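You operate a simulated robot arm through the tools that you are given. There is no shell and no other tool.

The job below is to be done with a simulated robot arm. You get a single attempt, and the scene is never put back.

TASK
Find the wobble with the calipers at 0.5 and true the chalked spoke.
Fine: one full round; gauge on; red key, back in its place; open the calipers to 3 again.

It is judged by the outcome, as a careful person would: the job done as asked, and still so three seconds after it is handed in. It fails if anything else is knocked over, pushed out of place, dropped, spilled or broken.

THE ROBOT
A 7-joint arm with a two-finger parallel gripper, fixed in place. Base frame: the origin is at the foot of the arm, x ahead of it, y to its left, z up. Units: mm, degrees, N and s.
With the tool pointing down near the work surface it reaches from about 100 to 840 mm from the base axis. Its first joint turns from -166.0 to 166.0 degrees. Payload 1.57 kg.
The tool frame sits at the grasp point between the pads (the TCP): z along the fingers, y along the line on which they close. The tips reach 30 mm beyond it. Largest opening 110 mm; finger width 24, thickness 12; the body of the gripper, 48 by 112 mm, starts 78 mm behind the TCP.
Orientation is that of the tool frame in the base frame, as a unit quaternion [x, y, z, w]. With the fingers straight down and closing along the base's y, the tool's x points along the base's -x, its y along +y and its z along -z.

THE INTERFACE
- The arm moves only by the tool play_rows. Its argument "series" is a list that holds one entry, the list of rows, each a list of 7 numbers: the shift along the tool's x, y, z in units of 100 mm (1.0 is 100 mm), then the turn, a rotation vector about the tool's x, y, z in units of 60 degrees (1.0 is 60 degrees), then the opening, from 0 (shut) to 1 (fully open). In form: [[[x, y, z, rx, ry, rz, grip], ...]]. A call has 1 to 20 rows; each row is the pose to reach, as a shift and turn from the pose commanded when the call began, along the tool's axes at that moment. A call with a number of a shift or a turn outside -1 to 1 is refused whole. Rows are played at 5 a second. More than 50 mm and 8.6 degrees between two rows, or a gripper value outside its range, and nothing of the call is played. Where a pose cannot be reached the arm comes as near as it can. A force on the tool above 40 N (or 10 N above the force at the start of the call, whichever is more), or a blocked arm, ends the call early, and 0.2 s more pass. Each finger travels about 108 mm/s and halts on what it meets, pressing with about 43 N; the grip force reading is that of the motor and also rises with nothing between the fingers. The clock runs only during rows and for 0.2 s after the last one: add rows that repeat a pose to give the fingers time. It gives the time, the measured TCP pose, the force on the tool (base axes), the opening and the grip force at its end, in the units of the frame above (readings bear some noise), with the torque about the TCP (base axes, N m) and any sound that the robot's microphone picked up.
- Cameras (640 x 400 px; columns grow to the right, rows downward): "scene" is fixed at [49.6, 499.3, 1220.2]; the picture's right is [-0.88, -0.47, 0.00], its down [-0.03, 0.05, -1.00] and it looks along [0.47, -0.88, -0.06] (base axes); focal length 275 px, centre (320, 200). "wrist" rides on the gripper at [70, 16, -141] in the tool frame; the picture's right is [-0.23, 0.97, 0.00], its down [-0.86, -0.20, -0.48] and it looks along [-0.47, -0.11, 0.88] (tool axes); focal length 222 px, centre (320, 200). There is no depth. A picture from a camera that has moved, and an enlarged one, comes with that camera's place and axes in the base frame and with its lens.
- get_image(camera): a new picture of that camera. The clock stands still meanwhile.
- slide_trunk(by): slides the trunk up (or, below 0, down) by that many mm; the arm rides with it, the base frame stays. It gives what a move gives, with no picture.
- zoom(camera, box): a new picture of the part [left, top, right, bottom] of that camera's present view, enlarged. The clock stands still meanwhile.
- job_done(): hands the job in; it is judged then, once.

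Nothing tells you positions but the pictures and the camera data. Unless the task says otherwise, let go and move clear before handing in.

The tools are called after "Emit:" as name(argument=value, ...) on one line, values as JSON. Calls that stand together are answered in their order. play_rows: Moves the arm, as the interface text tells. Its arguments: {"type":"object","properties":{"series":{"type":"array","items":{"type":"array","items":{"type":"array","items":{"type":"number"}}}}},"required":["series"]} The other tools are called the same way: slide_trunk (by) slides the trunk up or down; get_image (camera) takes a picture; zoom (camera, box) takes an enlarged picture of a part of a camera's view; job_done () hands the job in.

At the start:

```text
time: 0.0
position: [319.6, -362.6, 1469.1]
tcp_rot: [0.0, 1.0, 0.001, 0.0]
ft_force: [-0.5, 0.1, 0.0]
moment: [0.01, 0.02, -0.04]
width: 110.2
grasp_force: 0.0
trunk travel left (down, up): [-525.0, 85.0]
```

scene: 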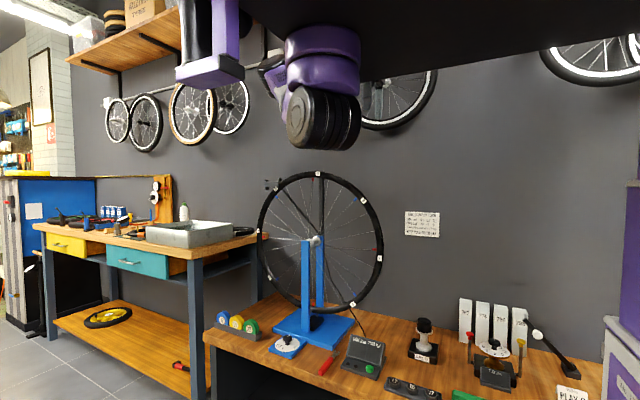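
wrist: 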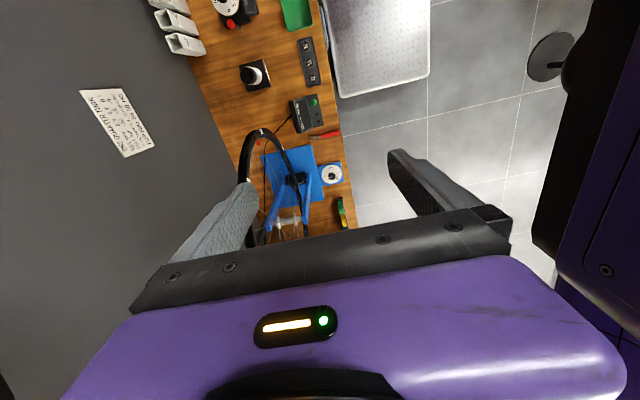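

I see a workbench with a wheel in a blue truing stand, a dial, coloured spoke keys, a gauge box and a notice on the wall. I'll look closer at each before I move anything.

Emit:
zoom(camera="scene", box=[400, 205, 445, 242])

Emit:
zoom(camera="scene", box=[200, 290, 400, 400])

Emit:
zoom(camera="scene", box=[240, 160, 400, 310])

Emit:
zoom(camera="scene", box=[380, 280, 620, 400])

Emit:
zoom(camera="wrist", box=[60, 70, 180, 170])

Emit:
zoom(camera="wrist", box=[220, 80, 380, 250])

```text
10.81 times, centred on (422, 224) of scene
camera zoom: at [49.6, 499.3, 1220.2], right [-0.88, -0.47, 0.0], down [-0.03, 0.05, -1.0], along [0.47, -0.88, -0.06], focal length 2970 px, centre (-788, -54)
```

zoom: 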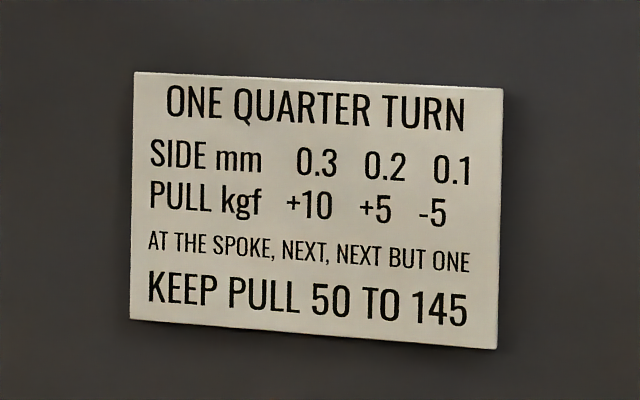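

```text
3.20 times, centred on (300, 345) of scene
camera zoom: at [49.6, 499.3, 1220.2], right [-0.88, -0.47, 0.0], down [-0.03, 0.05, -1.0], along [0.47, -0.88, -0.06], focal length 879 px, centre (384, -264)
```

zoom: 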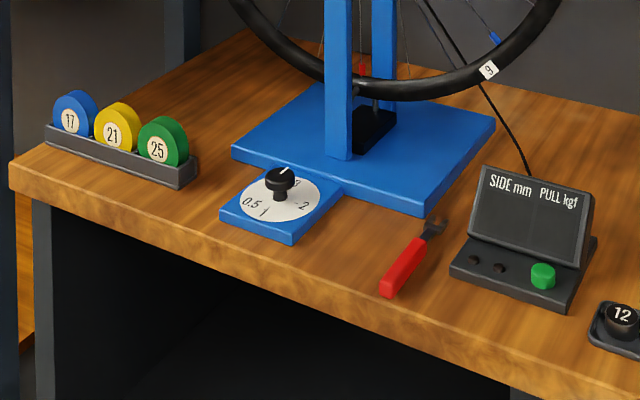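

```text
2.67 times, centred on (320, 235) of scene
camera zoom: at [49.6, 499.3, 1220.2], right [-0.88, -0.47, 0.0], down [-0.03, 0.05, -1.0], along [0.47, -0.88, -0.06], focal length 733 px, centre (320, 107)
```

zoom: 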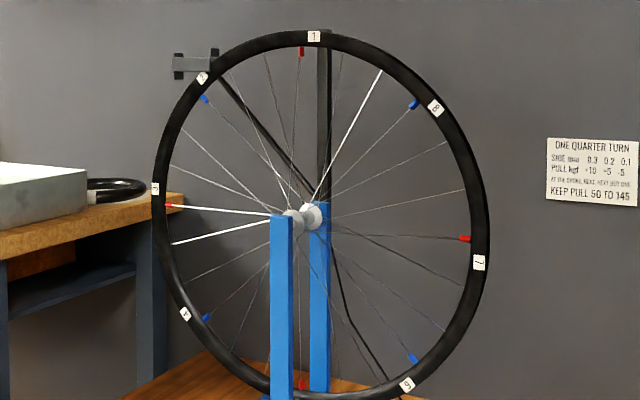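

```text
2.67 times, centred on (500, 340) of scene
camera zoom: at [49.6, 499.3, 1220.2], right [-0.88, -0.47, 0.0], down [-0.03, 0.05, -1.0], along [0.47, -0.88, -0.06], focal length 733 px, centre (-160, -173)
```

zoom: 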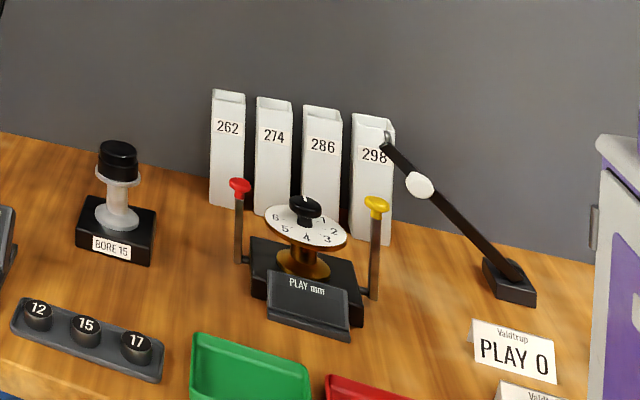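

```text
4.00 times, centred on (120, 120) of wrist
camera zoom: at [250.2, -346.9, 1609.6], right [0.23, 0.97, 0.0], down [0.86, -0.2, 0.48], along [0.47, -0.11, -0.88], focal length 888 px, centre (1120, 520)
```

zoom: 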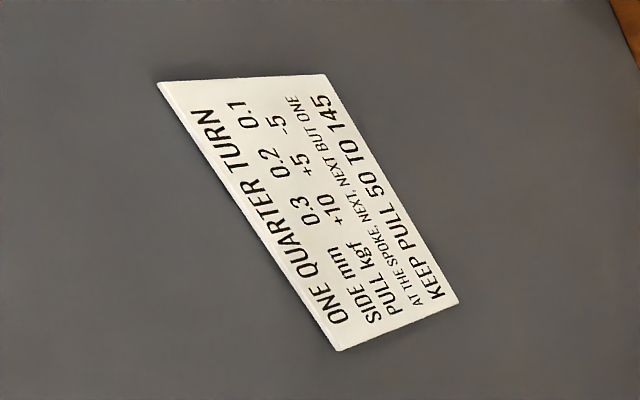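

```text
2.35 times, centred on (300, 165) of wrist
camera zoom: at [250.2, -346.9, 1609.6], right [0.23, 0.97, 0.0], down [0.86, -0.2, 0.48], along [0.47, -0.11, -0.88], focal length 523 px, centre (367, 282)
```

zoom: 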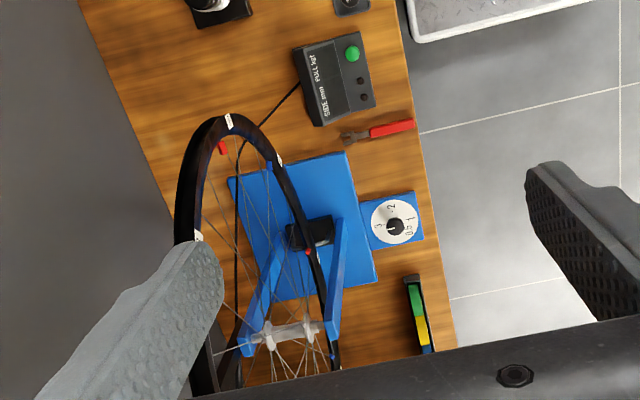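

The gauge's green button is near (332, -394, 578), the wheel hub near (650, -556, 965) and the caliper knob near (666, -382, 605). I'll zoom in further on the dial, the rim caliper, the key, the hub and the spokes.

Emit:
zoom(camera="scene", box=[260, 325, 345, 378])

Emit:
zoom(camera="scene", box=[290, 280, 370, 330])

Emit:
zoom(camera="scene", box=[340, 325, 404, 385])

Emit:
zoom(camera="scene", box=[255, 165, 325, 240])

Emit:
zoom(camera="scene", box=[315, 165, 390, 240])

Emit:
zoom(camera="scene", box=[255, 230, 325, 310])

Emit:
zoom(camera="scene", box=[315, 230, 390, 310])

Emit:
zoom(camera="wrist", box=[235, 120, 355, 245])

Emit:
zoom(camera="wrist", box=[280, 80, 360, 150])

```text
7.53 times, centred on (302, 352) of scene
camera zoom: at [49.6, 499.3, 1220.2], right [-0.88, -0.47, 0.0], down [-0.03, 0.05, -1.0], along [0.47, -0.88, -0.06], focal length 2069 px, centre (452, -941)
```

zoom: 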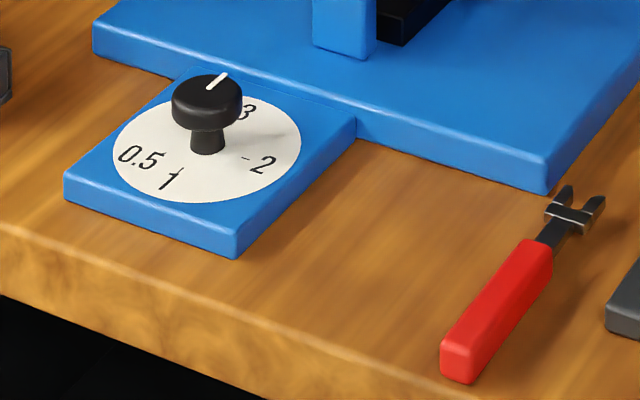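

```text
8.00 times, centred on (330, 305) of scene
camera zoom: at [49.6, 499.3, 1220.2], right [-0.88, -0.47, 0.0], down [-0.03, 0.05, -1.0], along [0.47, -0.88, -0.06], focal length 2198 px, centre (240, -640)
```

zoom: 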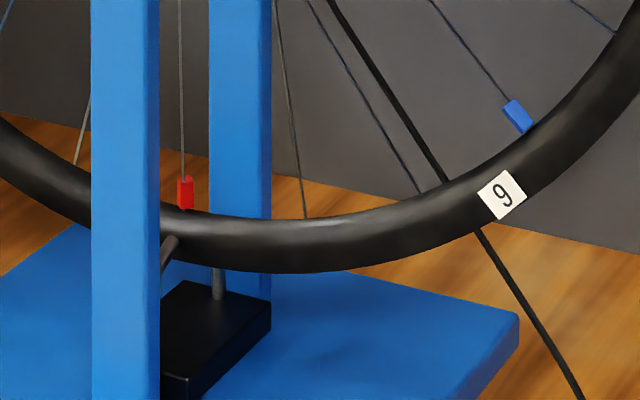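

```text
6.67 times, centred on (372, 355) of scene
camera zoom: at [49.6, 499.3, 1220.2], right [-0.88, -0.47, 0.0], down [-0.03, 0.05, -1.0], along [0.47, -0.88, -0.06], focal length 1832 px, centre (-27, -833)
```

zoom: 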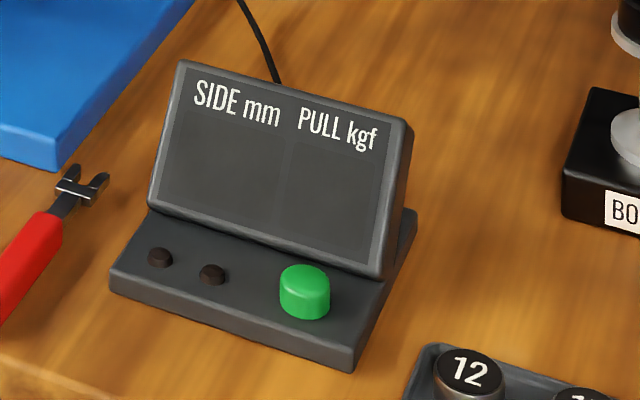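

```text
5.33 times, centred on (290, 202) of scene
camera zoom: at [49.6, 499.3, 1220.2], right [-0.88, -0.47, 0.0], down [-0.03, 0.05, -1.0], along [0.47, -0.88, -0.06], focal length 1465 px, centre (480, 187)
```

zoom: 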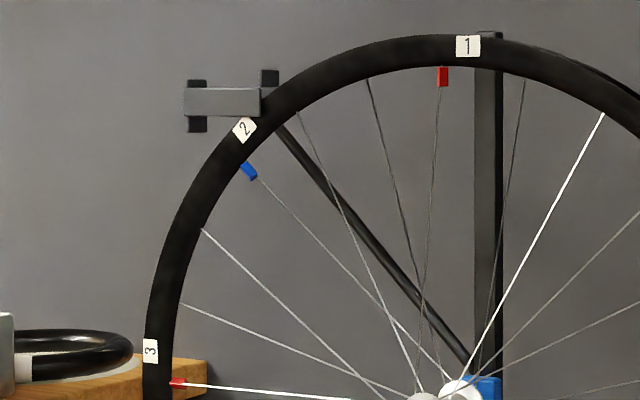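

```text
5.33 times, centred on (352, 202) of scene
camera zoom: at [49.6, 499.3, 1220.2], right [-0.88, -0.47, 0.0], down [-0.03, 0.05, -1.0], along [0.47, -0.88, -0.06], focal length 1465 px, centre (147, 187)
```

zoom: 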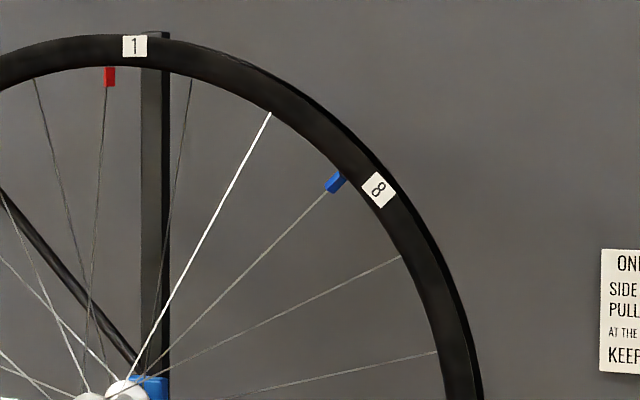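

```text
5.00 times, centred on (290, 270) of scene
camera zoom: at [49.6, 499.3, 1220.2], right [-0.88, -0.47, 0.0], down [-0.03, 0.05, -1.0], along [0.47, -0.88, -0.06], focal length 1374 px, centre (470, -150)
```

zoom: 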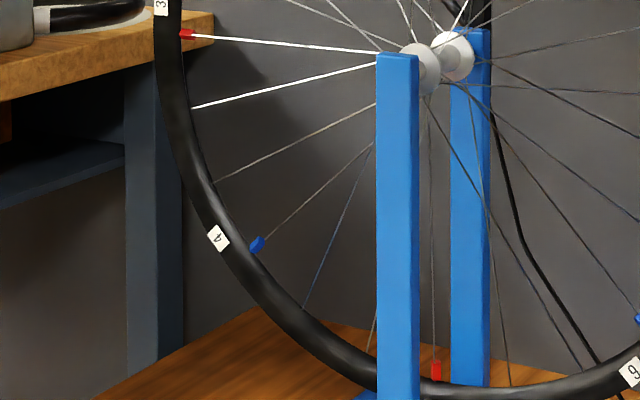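

```text
5.00 times, centred on (352, 270) of scene
camera zoom: at [49.6, 499.3, 1220.2], right [-0.88, -0.47, 0.0], down [-0.03, 0.05, -1.0], along [0.47, -0.88, -0.06], focal length 1374 px, centre (158, -150)
```

zoom: 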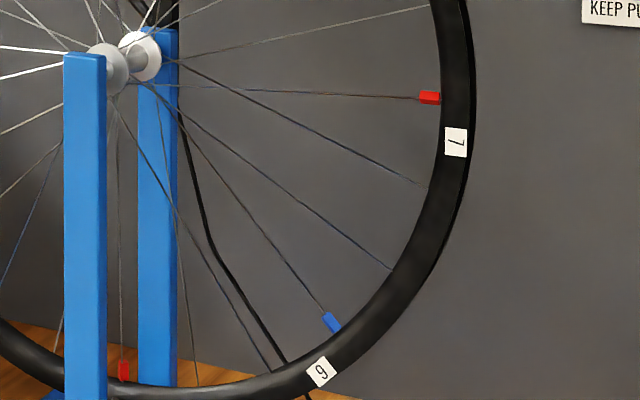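

```text
3.20 times, centred on (295, 182) of wrist
camera zoom: at [250.2, -346.9, 1609.6], right [0.23, 0.97, 0.0], down [0.86, -0.2, 0.48], along [0.47, -0.11, -0.88], focal length 711 px, centre (400, 256)
```

zoom: 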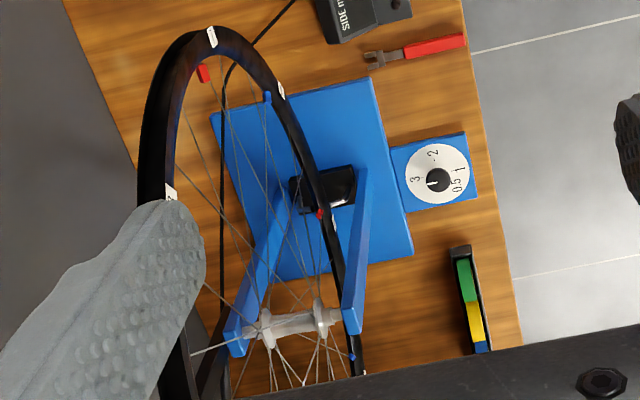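

```text
5.71 times, centred on (320, 115) of wrist
camera zoom: at [250.2, -346.9, 1609.6], right [0.23, 0.97, 0.0], down [0.86, -0.2, 0.48], along [0.47, -0.11, -0.88], focal length 1269 px, centre (320, 686)
```

zoom: 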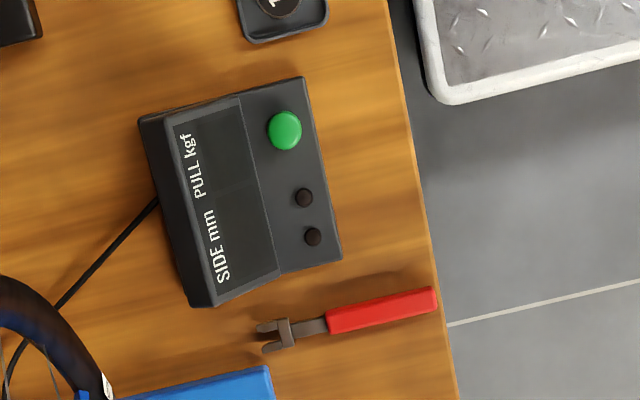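

The labels run 1 to 8 around the rim, with red nipples at the odd numbers and blue at the even ones. Several spokes look white, so I'll zoom in more to tell chalk from glare.

Emit:
zoom(camera="scene", box=[254, 225, 316, 260])

Emit:
zoom(camera="scene", box=[325, 180, 390, 220])

Emit:
zoom(camera="scene", box=[300, 165, 340, 190])

Emit:
zoom(camera="scene", box=[355, 235, 395, 260])

Emit:
zoom(camera="scene", box=[300, 295, 340, 320])

Emit:
zoom(camera="scene", box=[285, 225, 345, 262])

Emit:
zoom(camera="wrist", box=[255, 190, 335, 245])

```text
10.32 times, centred on (285, 242) of scene
camera zoom: at [49.6, 499.3, 1220.2], right [-0.88, -0.47, 0.0], down [-0.03, 0.05, -1.0], along [0.47, -0.88, -0.06], focal length 2836 px, centre (681, -239)
```

zoom: 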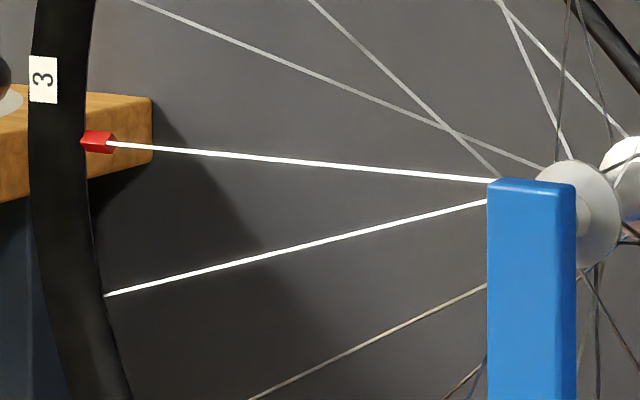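

```text
9.85 times, centred on (358, 200) of scene
camera zoom: at [49.6, 499.3, 1220.2], right [-0.88, -0.47, 0.0], down [-0.03, 0.05, -1.0], along [0.47, -0.88, -0.06], focal length 2705 px, centre (-49, 200)
```

zoom: 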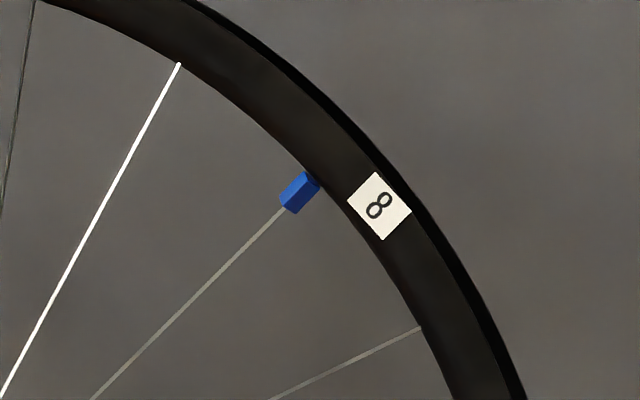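

```text
16.00 times, centred on (320, 178) of scene
camera zoom: at [49.6, 499.3, 1220.2], right [-0.88, -0.47, 0.0], down [-0.03, 0.05, -1.0], along [0.47, -0.88, -0.06], focal length 4396 px, centre (320, 560)
```

zoom: 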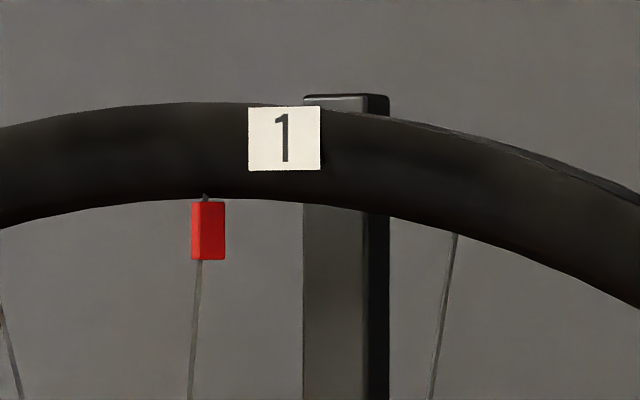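

```text
16.00 times, centred on (375, 248) of scene
camera zoom: at [49.6, 499.3, 1220.2], right [-0.88, -0.47, 0.0], down [-0.03, 0.05, -1.0], along [0.47, -0.88, -0.06], focal length 4396 px, centre (-560, -560)
```

zoom: 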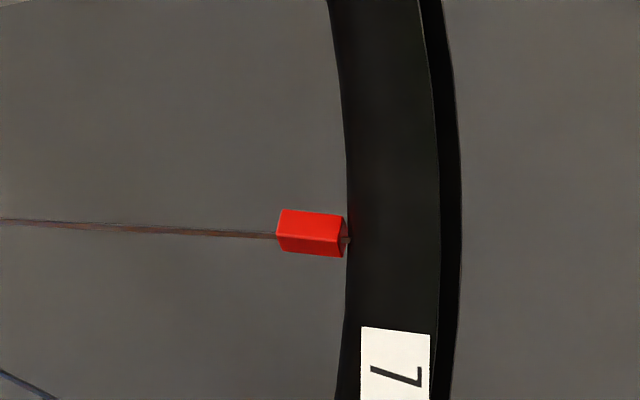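

```text
16.00 times, centred on (320, 308) of scene
camera zoom: at [49.6, 499.3, 1220.2], right [-0.88, -0.47, 0.0], down [-0.03, 0.05, -1.0], along [0.47, -0.88, -0.06], focal length 4396 px, centre (320, -1520)
```

zoom: 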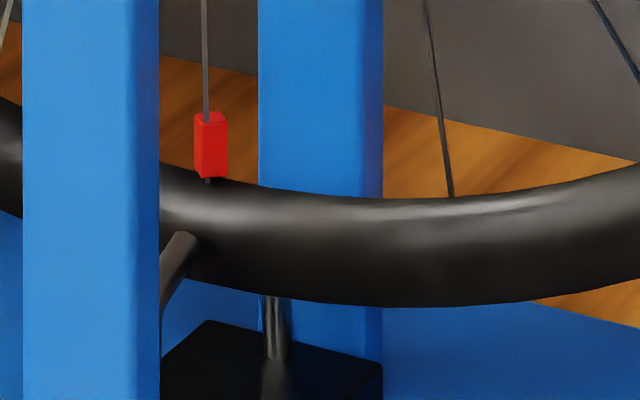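

```text
10.67 times, centred on (315, 244) of scene
camera zoom: at [49.6, 499.3, 1220.2], right [-0.88, -0.47, 0.0], down [-0.03, 0.05, -1.0], along [0.47, -0.88, -0.06], focal length 2931 px, centre (373, -264)
```

zoom: 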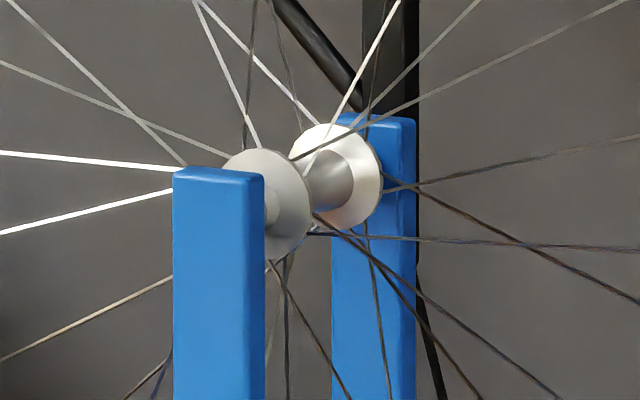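

```text
7.27 times, centred on (295, 218) of wrist
camera zoom: at [250.2, -346.9, 1609.6], right [0.23, 0.97, 0.0], down [0.86, -0.2, 0.48], along [0.47, -0.11, -0.88], focal length 1615 px, centre (502, 73)
```

zoom: 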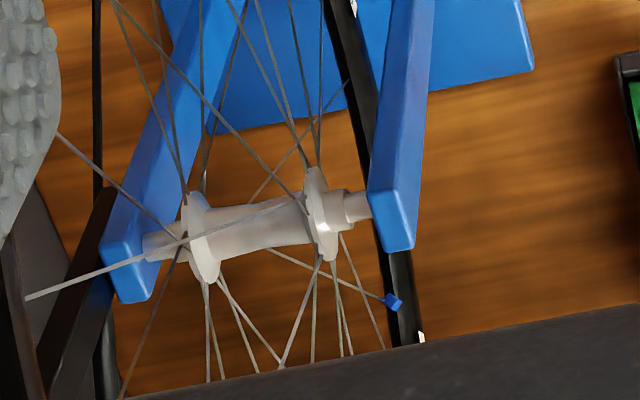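

The wheel's axle is roughly along y and label 5's spoke is at the caliper. I'll lower the trunk part way to get closer views; the column under the gripper at (320, -363) is clear.

Emit:
slide_trunk(by=-250)

Emit:
get_image(camera="scene")

Emit:
get_image(camera="wrist")

```text
time: 2.6
position: [319.3, -364.4, 1219.0]
tcp_rot: [0.0, 1.0, 0.0, 0.0]
ft_force: [-0.5, -0.2, -0.7]
moment: [0.01, -0.01, -0.01]
width: 110.0
grasp_force: 0.0
trunk travel left (down, up): [-275.0, 335.0]
```

```text
taken
```

scene: 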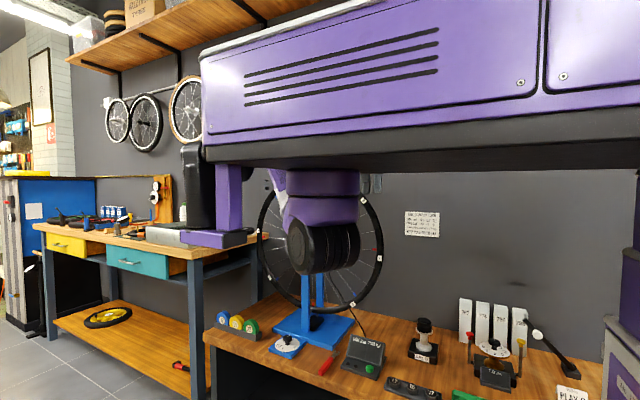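

```text
taken
camera wrist: at [250.2, -346.9, 1359.7], right [0.23, 0.97, 0.0], down [0.86, -0.2, 0.48], along [0.47, -0.11, -0.88], focal length 222 px, centre (320, 200)
```

wrist: 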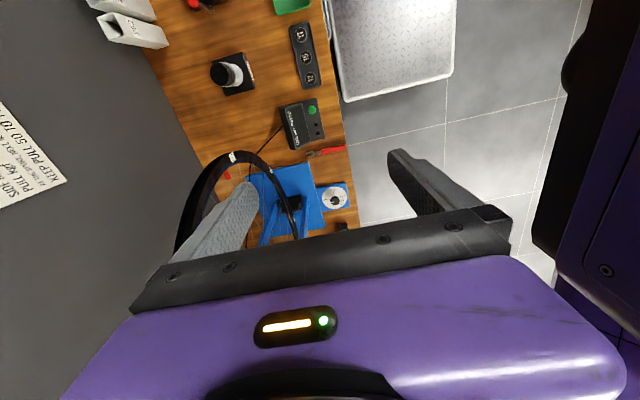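

The arm hangs from the trunk carriage, with its elbow showing in front of the wheel in the scene view. I'll use the wrist camera to look closely at the wheel, the dial and the key from here.

Emit:
zoom(camera="wrist", box=[170, 140, 310, 250])

Emit:
zoom(camera="wrist", box=[270, 90, 370, 220])

Emit:
zoom(camera="scene", box=[160, 140, 400, 310])

```text
3.64 times, centred on (240, 195) of wrist
camera zoom: at [250.2, -346.9, 1359.7], right [0.23, 0.97, 0.0], down [0.86, -0.2, 0.48], along [0.47, -0.11, -0.88], focal length 808 px, centre (611, 218)
```

zoom: 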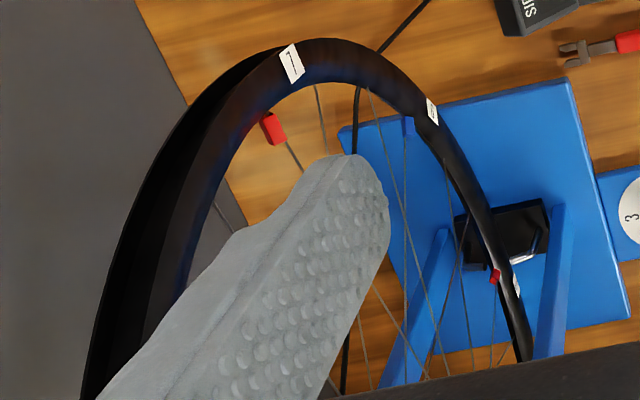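

```text
3.08 times, centred on (320, 155) of wrist
camera zoom: at [250.2, -346.9, 1359.7], right [0.23, 0.97, 0.0], down [0.86, -0.2, 0.48], along [0.47, -0.11, -0.88], focal length 684 px, centre (320, 338)
```

zoom: 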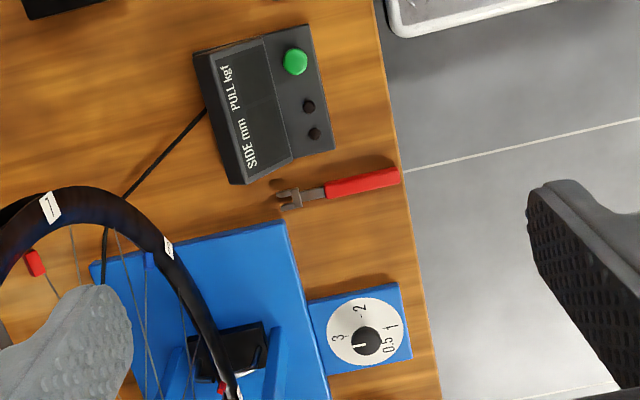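

```text
2.35 times, centred on (280, 225) of scene
camera zoom: at [49.6, 499.3, 1220.2], right [-0.88, -0.47, 0.0], down [-0.03, 0.05, -1.0], along [0.47, -0.88, -0.06], focal length 646 px, centre (414, 141)
```

zoom: 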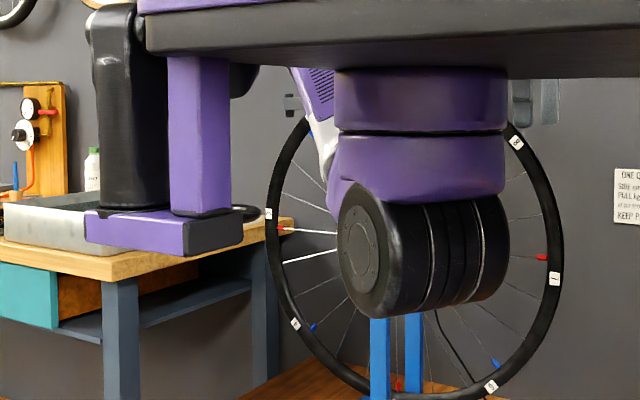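

From here the dial shows 3, 2, 1 and 0.5 going round clockwise from above, about 80° per mm. I'll lower the trunk further so the bench is in easy reach, then check that the arm is clear.

Emit:
slide_trunk(by=-200)

Emit:
get_image(camera="scene")

Emit:
get_image(camera="wrist")

```text
time: 4.8
position: [319.2, -362.5, 1019.4]
tcp_rot: [0.001, 1.0, 0.0, 0.0]
ft_force: [0.1, 0.3, 0.1]
moment: [-0.03, -0.01, 0.04]
width: 110.4
grasp_force: 0.1
trunk travel left (down, up): [-75.0, 535.0]
```

```text
taken
```

scene: 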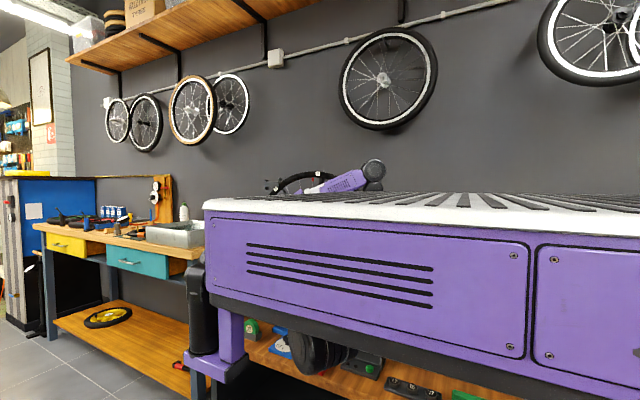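

```text
taken
camera wrist: at [250.2, -346.8, 1159.7], right [0.23, 0.97, 0.0], down [0.86, -0.2, 0.48], along [0.47, -0.11, -0.88], focal length 222 px, centre (320, 200)
```

wrist: 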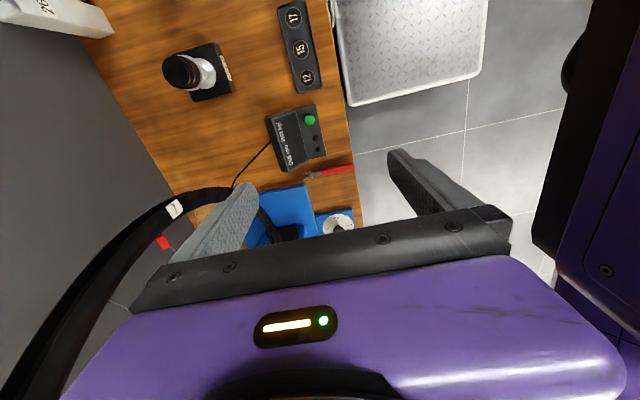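

The trunk carriage now hides most of the bench from the scene camera, so I'll rely on the wrist camera here. Next I'll zoom on the gauge, key, dial and rim for better positions.

Emit:
zoom(camera="wrist", box=[250, 90, 360, 190])

Emit:
zoom(camera="wrist", box=[240, 170, 370, 250])

Emit:
zoom(camera="wrist", box=[100, 170, 260, 280])

```text
4.00 times, centred on (305, 140) of wrist
camera zoom: at [250.2, -346.8, 1159.7], right [0.23, 0.97, 0.0], down [0.86, -0.2, 0.48], along [0.47, -0.11, -0.88], focal length 888 px, centre (380, 440)
```

zoom: 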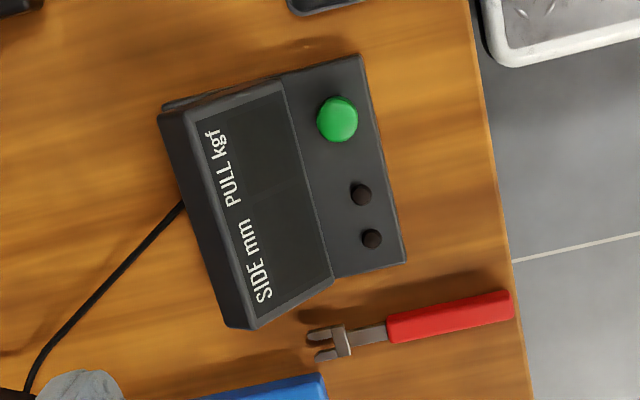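

```text
4.92 times, centred on (305, 210) of wrist
camera zoom: at [250.2, -346.8, 1159.7], right [0.23, 0.97, 0.0], down [0.86, -0.2, 0.48], along [0.47, -0.11, -0.88], focal length 1094 px, centre (394, 151)
```

zoom: 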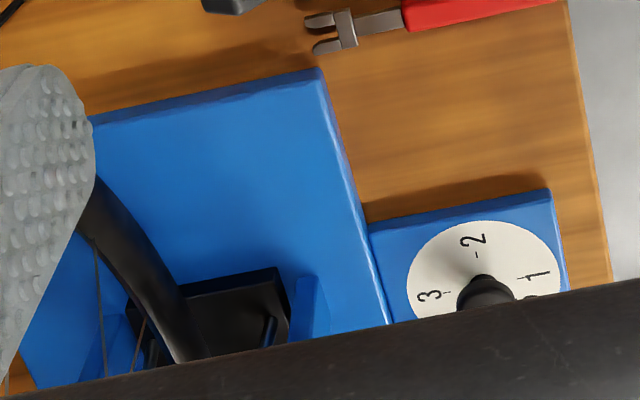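

```text
3.64 times, centred on (180, 225) of wrist
camera zoom: at [250.2, -346.8, 1159.7], right [0.23, 0.97, 0.0], down [0.86, -0.2, 0.48], along [0.47, -0.11, -0.88], focal length 808 px, centre (829, 109)
```

zoom: 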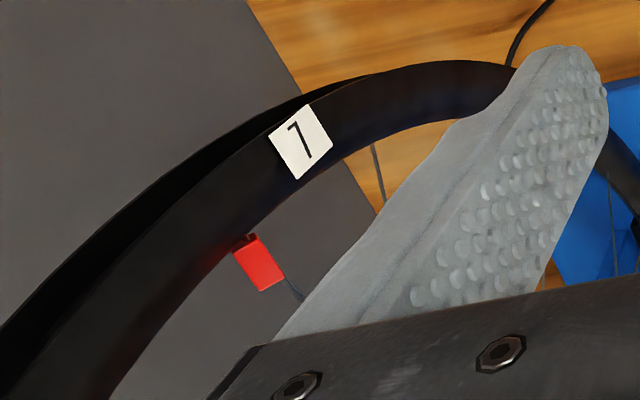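

The green button works out at about (330, -392, 580). I'll close the fingers and come down over it in 100 mm stages.

Emit:
play_rows(series=[[[-0.05, -0.15, 0.2, 0, 0, 0, 0.5], [-0.11, -0.295, 0.6, 0, 0, 0, 0], [-0.11, -0.295, 1.0, 0, 0, 0, 0]]])

Emit:
play_rows(series=[[[0, 0, 0.4, 0, 0, 0, 0], [0, 0, 0.8, 0, 0, 0, 0], [0, 0, 1.0, 0, 0, 0, 0]]])

Emit:
get_image(camera="wrist")

Emit:
get_image(camera="scene")

```text
time: 5.5
position: [328.6, -394.6, 917.0]
tcp_rot: [0.0, 1.0, -0.001, 0.001]
ft_force: [-0.8, 0.3, -0.3]
moment: [-0.02, -0.02, 0.0]
width: 0.1
grasp_force: 21.1
trunk travel left (down, up): [-75.0, 535.0]
```

```text
time: 6.3
position: [329.3, -396.4, 819.3]
tcp_rot: [0.0, 1.0, 0.0, -0.001]
ft_force: [0.2, -0.5, -0.2]
moment: [-0.02, 0.0, 0.02]
width: 0.0
grasp_force: 21.0
trunk travel left (down, up): [-75.0, 535.0]
```

```text
taken
camera wrist: at [261.4, -379.1, 959.9], right [0.23, 0.97, 0.0], down [0.86, -0.2, 0.48], along [0.47, -0.11, -0.88], focal length 222 px, centre (320, 200)
```

wrist: 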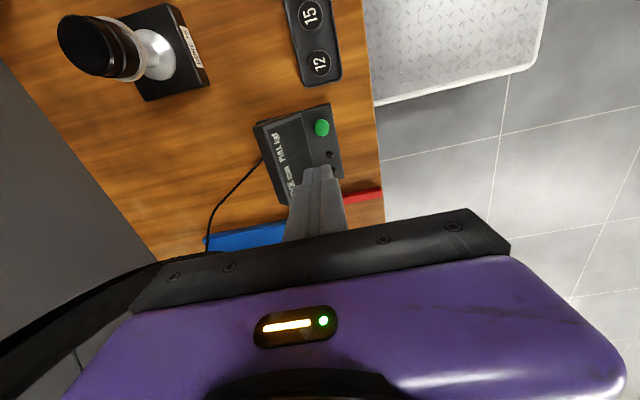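

```text
taken
```

scene: 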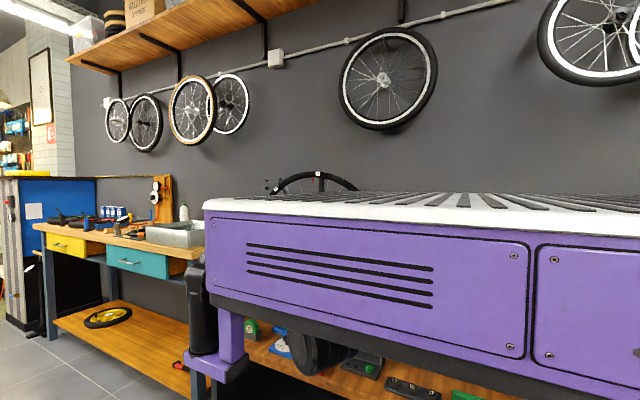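

The fingers are shut and about 240 mm above the button. I'll zoom to refine the button position from here.

Emit:
zoom(camera="wrist", box=[250, 95, 390, 205])

```text
3.64 times, centred on (320, 150) of wrist
camera zoom: at [261.4, -379.1, 959.9], right [0.23, 0.97, 0.0], down [0.86, -0.2, 0.48], along [0.47, -0.11, -0.88], focal length 808 px, centre (320, 382)
```

zoom: 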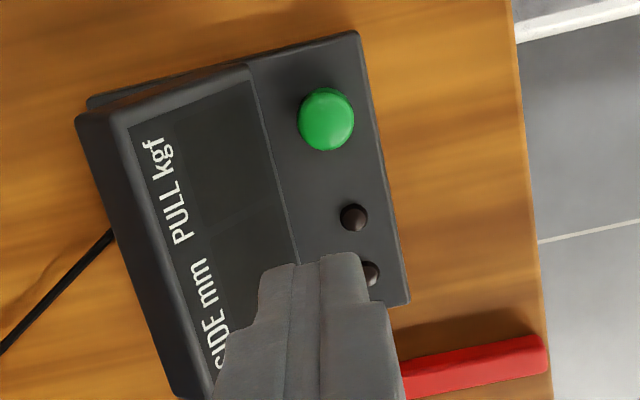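

The button is at (330, -392, 581), so I'll centre on it and descend the next 185 mm.

Emit:
play_rows(series=[[[0.012, 0.032, 0.4, 0, 0, 0, 0], [0.012, 0.032, 0.8, 0, 0, 0, 0], [0.012, 0.032, 1.0, 0, 0, 0, 0]]])

Emit:
play_rows(series=[[[0, 0, 0.4, 0, 0, 0, 0], [0, 0, 0.7, 0, 0, 0, 0], [0, 0, 0.85, 0, 0, 0, 0], [0, 0, 0.85, 0, 0, 0, 0]]])

Emit:
get_image(camera="wrist")

```text
time: 7.2
position: [329.8, -388.3, 717.6]
tcp_rot: [0.0, 1.0, -0.001, 0.0]
ft_force: [-0.3, 0.1, 0.4]
moment: [0.02, -0.03, 0.01]
width: 0.0
grasp_force: 21.3
trunk travel left (down, up): [-75.0, 535.0]
```

```text
time: 8.2
position: [330.2, -389.8, 632.9]
tcp_rot: [0.0, 1.0, 0.0, 0.0]
ft_force: [0.3, -0.3, -0.6]
moment: [0.01, -0.01, -0.03]
width: 0.0
grasp_force: 20.9
trunk travel left (down, up): [-75.0, 535.0]
```

```text
taken
camera wrist: at [261.8, -374.0, 773.5], right [0.23, 0.97, 0.0], down [0.86, -0.2, 0.48], along [0.47, -0.11, -0.88], focal length 222 px, centre (320, 200)
```

wrist: 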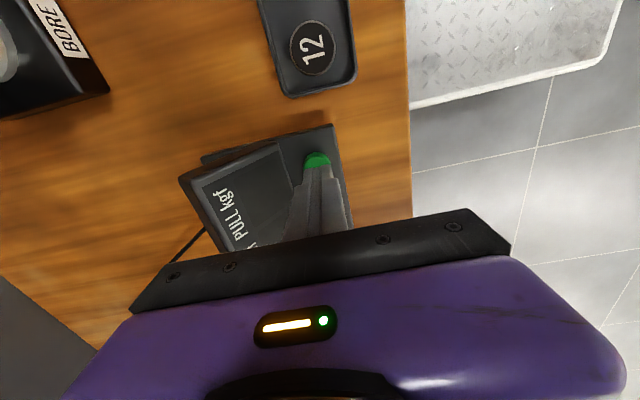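

The tips are about 20 mm above the button. I'll press down in small steps, ready to stop once it gives.

Emit:
play_rows(series=[[[0.015, -0.02, 0.1, 0, 0, 0, 0], [0.015, -0.02, 0.18, 0, 0, 0, 0], [0.015, -0.02, 0.21, 0, 0, 0, 0], [0.015, -0.02, 0.23, 0, 0, 0, 0], [0.015, -0.02, 0.25, 0, 0, 0, 0]]])

Emit:
get_image(camera="wrist")

```text
time: 9.3
position: [327.6, -392.3, 610.0]
tcp_rot: [0.0, 1.0, -0.001, 0.001]
ft_force: [7.2, 2.9, 20.0]
moment: [0.08, -0.23, 0.03]
width: 0.0
grasp_force: 21.1
trunk travel left (down, up): [-75.0, 535.0]
heard: click
```

```text
taken
camera wrist: at [259.4, -375.5, 750.2], right [0.23, 0.97, 0.0], down [0.85, -0.2, 0.48], along [0.47, -0.11, -0.88], focal length 222 px, centre (320, 200)
```

wrist: 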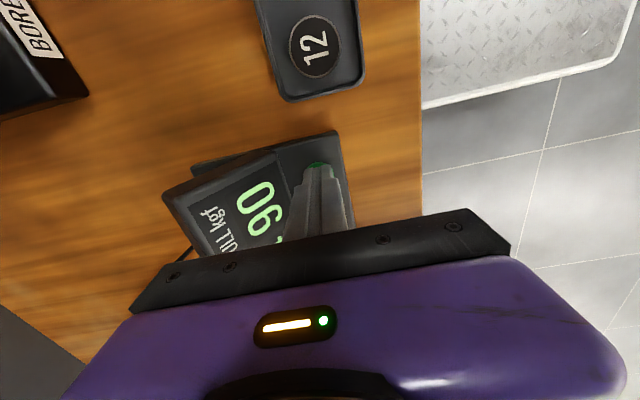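

The button clicked and the display lit, with PULL reading 90. I'll lift straight off and read the whole display.

Emit:
play_rows(series=[[[0, 0, -0.2, 0, 0, 0, 0], [0, 0, -0.6, 0, 0, 0, 0], [0, 0, -1.0, 0, 0, 0, 0]]])

Emit:
play_rows(series=[[[0.3, 0, -0.3, 0, 0, 0, 0], [0.6, 0, -0.7, 0, 0, 0, 0], [0.9, 0, -1.0, 0, 0, 0, 0]]])

Emit:
get_image(camera="wrist")

Emit:
zoom(camera="wrist", box=[250, 130, 390, 230])

```text
time: 10.2
position: [326.6, -391.2, 711.8]
tcp_rot: [-0.001, 1.0, 0.0, 0.0]
ft_force: [-0.6, 0.0, 0.2]
moment: [-0.02, 0.0, 0.03]
width: 0.0
grasp_force: 21.3
trunk travel left (down, up): [-75.0, 535.0]
```

```text
time: 10.9
position: [237.6, -391.0, 810.5]
tcp_rot: [-0.001, 1.0, 0.0, 0.0]
ft_force: [0.4, -1.0, 0.2]
moment: [-0.03, 0.05, 0.02]
width: 0.1
grasp_force: 21.5
trunk travel left (down, up): [-75.0, 535.0]
```

```text
taken
camera wrist: at [168.3, -374.9, 950.3], right [0.23, 0.97, 0.0], down [0.86, -0.2, 0.48], along [0.47, -0.11, -0.88], focal length 222 px, centre (320, 200)
```

wrist: 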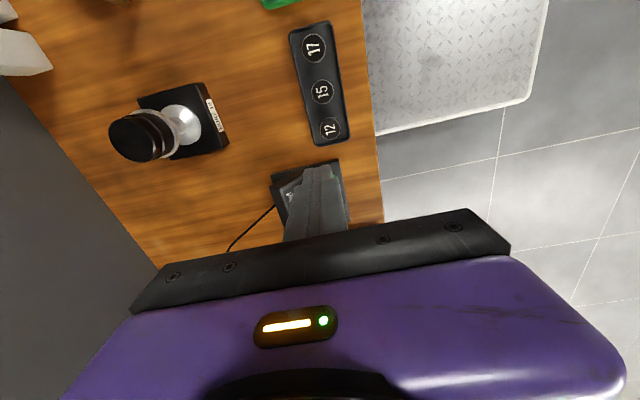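

```text
4.00 times, centred on (320, 180) of wrist
camera zoom: at [168.3, -374.9, 950.3], right [0.23, 0.97, 0.0], down [0.86, -0.2, 0.48], along [0.47, -0.11, -0.88], focal length 888 px, centre (320, 280)
```

zoom: 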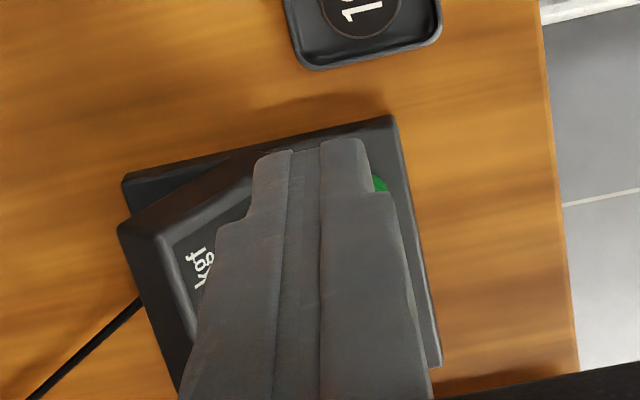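

I moved the wrong way for a clear view: the display shows best when the gripper is on its +x side. I'll move +x at this height, staying well in front of the wheel.

Emit:
play_rows(series=[[[-0.4, 0, 0, 0, 0, 0, 0], [-0.8, 0, 0, 0, 0, 0, 0], [-1.0, 0, 0, 0, 0, 0, 0]]])

Emit:
play_rows(series=[[[-0.4, 0, 0, 0, 0, 0, 0], [-0.8, 0, 0, 0, 0, 0, 0], [-1.0, 0, 0, 0, 0, 0, 0]]])

Emit:
get_image(camera="wrist")

Emit:
zoom(camera="wrist", box=[240, 60, 380, 170])

```text
time: 11.8
position: [336.9, -391.0, 809.4]
tcp_rot: [0.0, 1.0, 0.001, 0.0]
ft_force: [0.8, 0.2, 0.5]
moment: [0.01, -0.01, -0.02]
width: 0.0
grasp_force: 21.4
trunk travel left (down, up): [-75.0, 535.0]
```

```text
time: 12.6
position: [438.6, -391.2, 809.2]
tcp_rot: [0.0, 1.0, 0.0, -0.001]
ft_force: [-0.3, 0.1, -0.4]
moment: [-0.01, -0.02, 0.01]
width: 0.1
grasp_force: 21.4
trunk travel left (down, up): [-75.0, 535.0]
```

```text
taken
camera wrist: at [370.6, -375.0, 950.5], right [0.23, 0.97, 0.0], down [0.85, -0.2, 0.48], along [0.47, -0.11, -0.88], focal length 222 px, centre (320, 200)
```

wrist: 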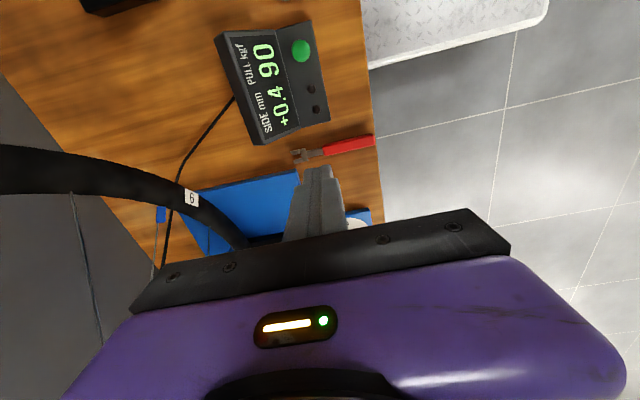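

```text
3.64 times, centred on (310, 115) of wrist
camera zoom: at [370.6, -375.0, 950.5], right [0.23, 0.97, 0.0], down [0.85, -0.2, 0.48], along [0.47, -0.11, -0.88], focal length 808 px, centre (356, 509)
```

zoom: 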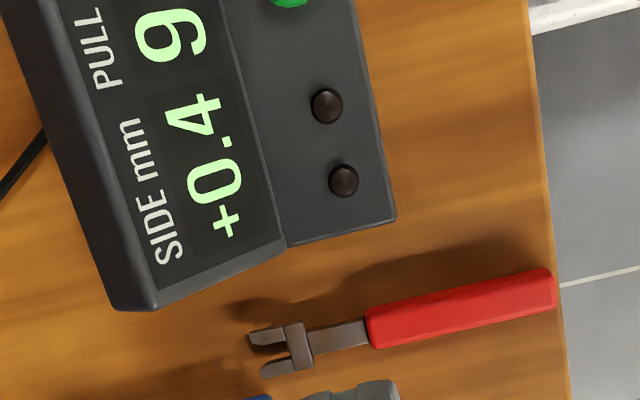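

The gauge is on and reads SIDE +0.4, PULL 90 for the spoke now at the caliper (5). Next I'll move towards the caliper dial, keeping clear of the wheel and the uprights.

Emit:
play_rows(series=[[[-0.4, 0.1, 0, 0, 0, 0, 0], [-0.8, 0.15, 0, 0, 0, 0, 0], [-1.0, 0.15, 0, 0, 0, 0, 0]]])

Emit:
get_image(camera="wrist")

Emit:
zoom(camera="wrist", box=[200, 110, 400, 240])

```text
time: 13.3
position: [539.2, -376.2, 808.7]
tcp_rot: [0.0, 1.0, 0.0, 0.0]
ft_force: [0.8, 0.3, -0.2]
moment: [-0.02, 0.01, -0.01]
width: 0.0
grasp_force: 21.3
trunk travel left (down, up): [-75.0, 535.0]
```

```text
taken
camera wrist: at [469.8, -360.0, 948.7], right [0.23, 0.97, 0.0], down [0.86, -0.2, 0.48], along [0.47, -0.11, -0.88], focal length 222 px, centre (320, 200)
```

wrist: 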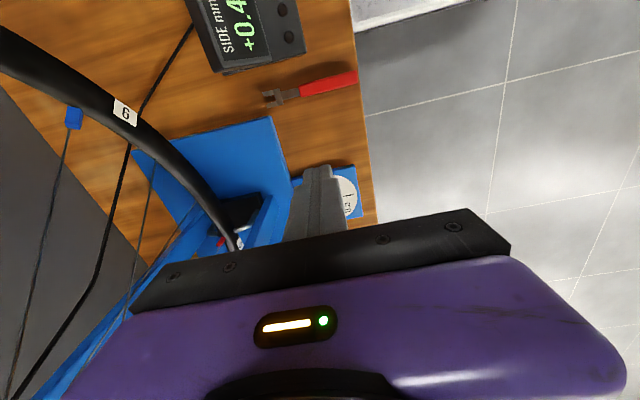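

```text
3.08 times, centred on (300, 175) of wrist
camera zoom: at [469.8, -360.0, 948.7], right [0.23, 0.97, 0.0], down [0.86, -0.2, 0.48], along [0.47, -0.11, -0.88], focal length 684 px, centre (382, 277)
```

zoom: 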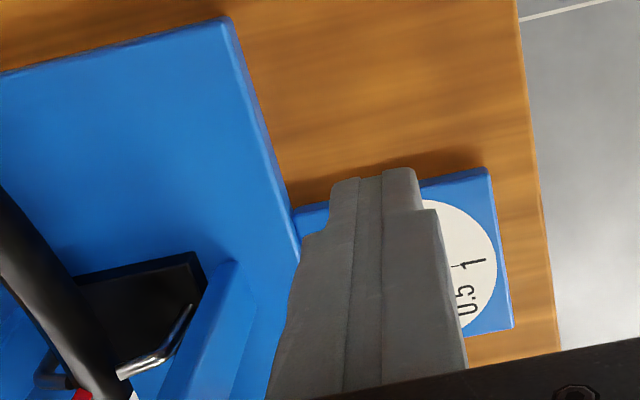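

The shut fingers hide the knob, so I'll open them and move over it. The near upright is at about y = -500, which leaves roughly 60 mm to the gripper body.

Emit:
play_rows(series=[[[-0.4, 0, 0, 0, 0, 0, 0.3], [-0.8, 0, 0, 0, 0, 0, 0.6], [-1.0, 0, 0, 0, 0, 0, 0.7]]])

Emit:
get_image(camera="wrist")

Emit:
zoom(camera="wrist", box=[240, 100, 400, 240])

```text
time: 14.2
position: [637.8, -376.7, 808.6]
tcp_rot: [-0.001, 1.0, 0.0, 0.001]
ft_force: [0.2, -0.8, 0.6]
moment: [0.0, 0.03, -0.02]
width: 77.0
grasp_force: 0.1
trunk travel left (down, up): [-75.0, 535.0]
```

```text
taken
camera wrist: at [569.3, -359.9, 948.9], right [0.23, 0.97, 0.0], down [0.85, -0.2, 0.48], along [0.47, -0.11, -0.88], focal length 222 px, centre (320, 200)
```

wrist: 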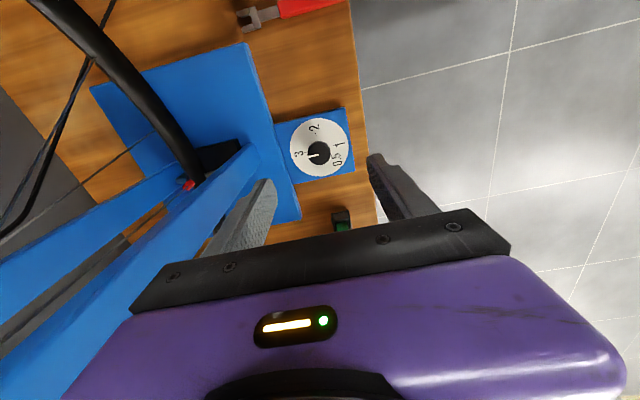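

```text
2.86 times, centred on (320, 170) of wrist
camera zoom: at [569.3, -359.9, 948.9], right [0.23, 0.97, 0.0], down [0.85, -0.2, 0.48], along [0.47, -0.11, -0.88], focal length 635 px, centre (320, 286)
```

zoom: 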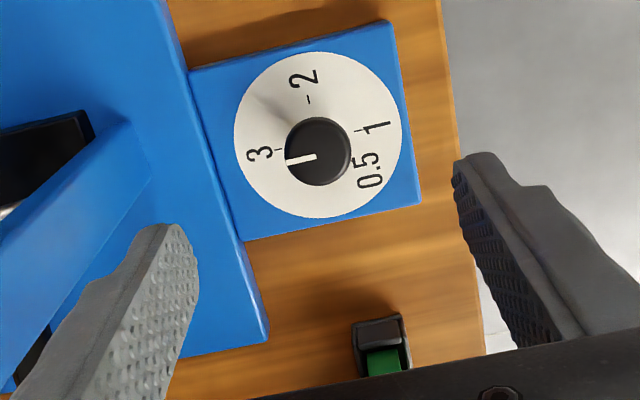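

The knob cap is about 36 mm across and sits at (670, -385), with its top near z = 607. I'll line up over it and come down so the pads surround the cap without reaching the dial face.

Emit:
play_rows(series=[[[-0.31, -0.087, 0.2, 0, 0, 0, 0.7], [-0.31, -0.087, 0.6, 0, 0, 0, 0.7], [-0.31, -0.087, 1.0, 0, 0, 0, 0.7]]])

Emit:
zoom(camera="wrist", box=[200, 80, 440, 240])

```text
time: 14.9
position: [668.2, -384.0, 709.2]
tcp_rot: [0.0, 1.0, 0.0, 0.0]
ft_force: [-0.9, 0.6, -0.7]
moment: [-0.02, -0.01, -0.01]
width: 77.0
grasp_force: 0.1
trunk travel left (down, up): [-75.0, 535.0]
```

```text
2.50 times, centred on (320, 160) of wrist
camera zoom: at [599.0, -367.0, 848.9], right [0.23, 0.97, 0.0], down [0.86, -0.2, 0.48], along [0.47, -0.11, -0.88], focal length 555 px, centre (320, 300)
```

zoom: 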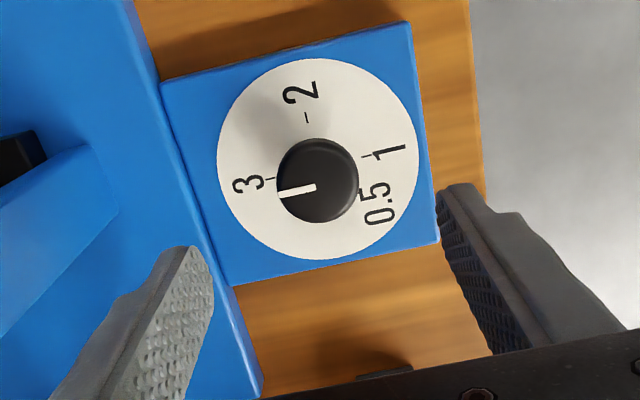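

The knob is confirmed at (669, -384), top about 605. I'll lower to TCP z = 612 and then close on the cap.

Emit:
play_rows(series=[[[0.0, -0.01, 0.4, 0, 0, 0, 0.7], [0.0, -0.01, 0.75, 0, 0, 0, 0.7], [0.0, -0.01, 0.9, 0, 0, 0, 0.7], [0.0, -0.01, 0.96, 0, 0, 0, 0.7]]])

Emit:
zoom(camera="wrist", box=[200, 80, 440, 240])

```text
time: 15.9
position: [667.9, -385.2, 613.4]
tcp_rot: [0.0, 1.0, 0.001, -0.001]
ft_force: [-0.5, 0.1, 0.1]
moment: [0.05, -0.01, 0.02]
width: 76.9
grasp_force: 0.1
trunk travel left (down, up): [-75.0, 535.0]
```

```text
2.50 times, centred on (320, 160) of wrist
camera zoom: at [599.8, -368.2, 753.2], right [0.23, 0.97, 0.0], down [0.85, -0.2, 0.48], along [0.47, -0.11, -0.88], focal length 555 px, centre (320, 300)
```

zoom: 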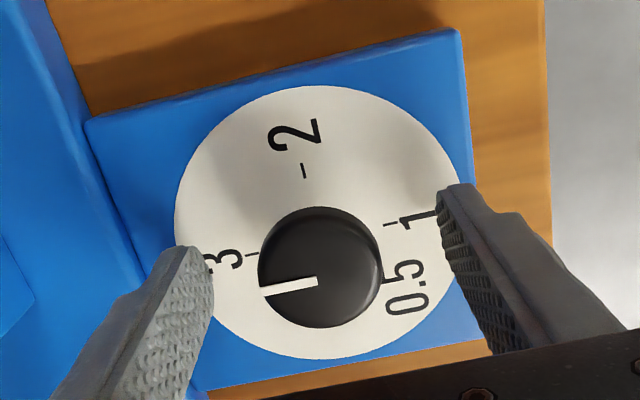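

The ticks at 3, 2 and 1 are 90° apart, so 0.5 is 225° clockwise from 3 as seen from above. I'll close on the cap and check the grip.

Emit:
play_rows(series=[[[-0.02, -0.005, 0, 0, 0, 0, 0.7], [-0.02, -0.005, 0, 0, 0, 0, 0.25], [-0.02, -0.005, 0, 0, 0, 0, 0.25], [-0.02, -0.005, 0, 0, 0, 0, 0.25]]])

Emit:
zoom(camera="wrist", box=[200, 80, 440, 240])

```text
time: 16.9
position: [670.5, -385.4, 612.0]
tcp_rot: [0.0, 1.0, 0.0, 0.001]
ft_force: [-2.4, 4.4, -0.4]
moment: [0.13, -0.02, 0.01]
width: 37.3
grasp_force: 43.6
trunk travel left (down, up): [-75.0, 535.0]
```

```text
2.50 times, centred on (320, 160) of wrist
camera zoom: at [601.6, -368.8, 753.3], right [0.23, 0.97, 0.0], down [0.86, -0.2, 0.48], along [0.47, -0.11, -0.88], focal length 555 px, centre (320, 300)
```

zoom: 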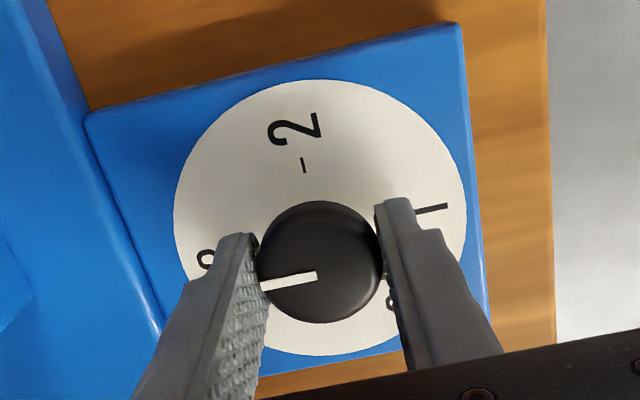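

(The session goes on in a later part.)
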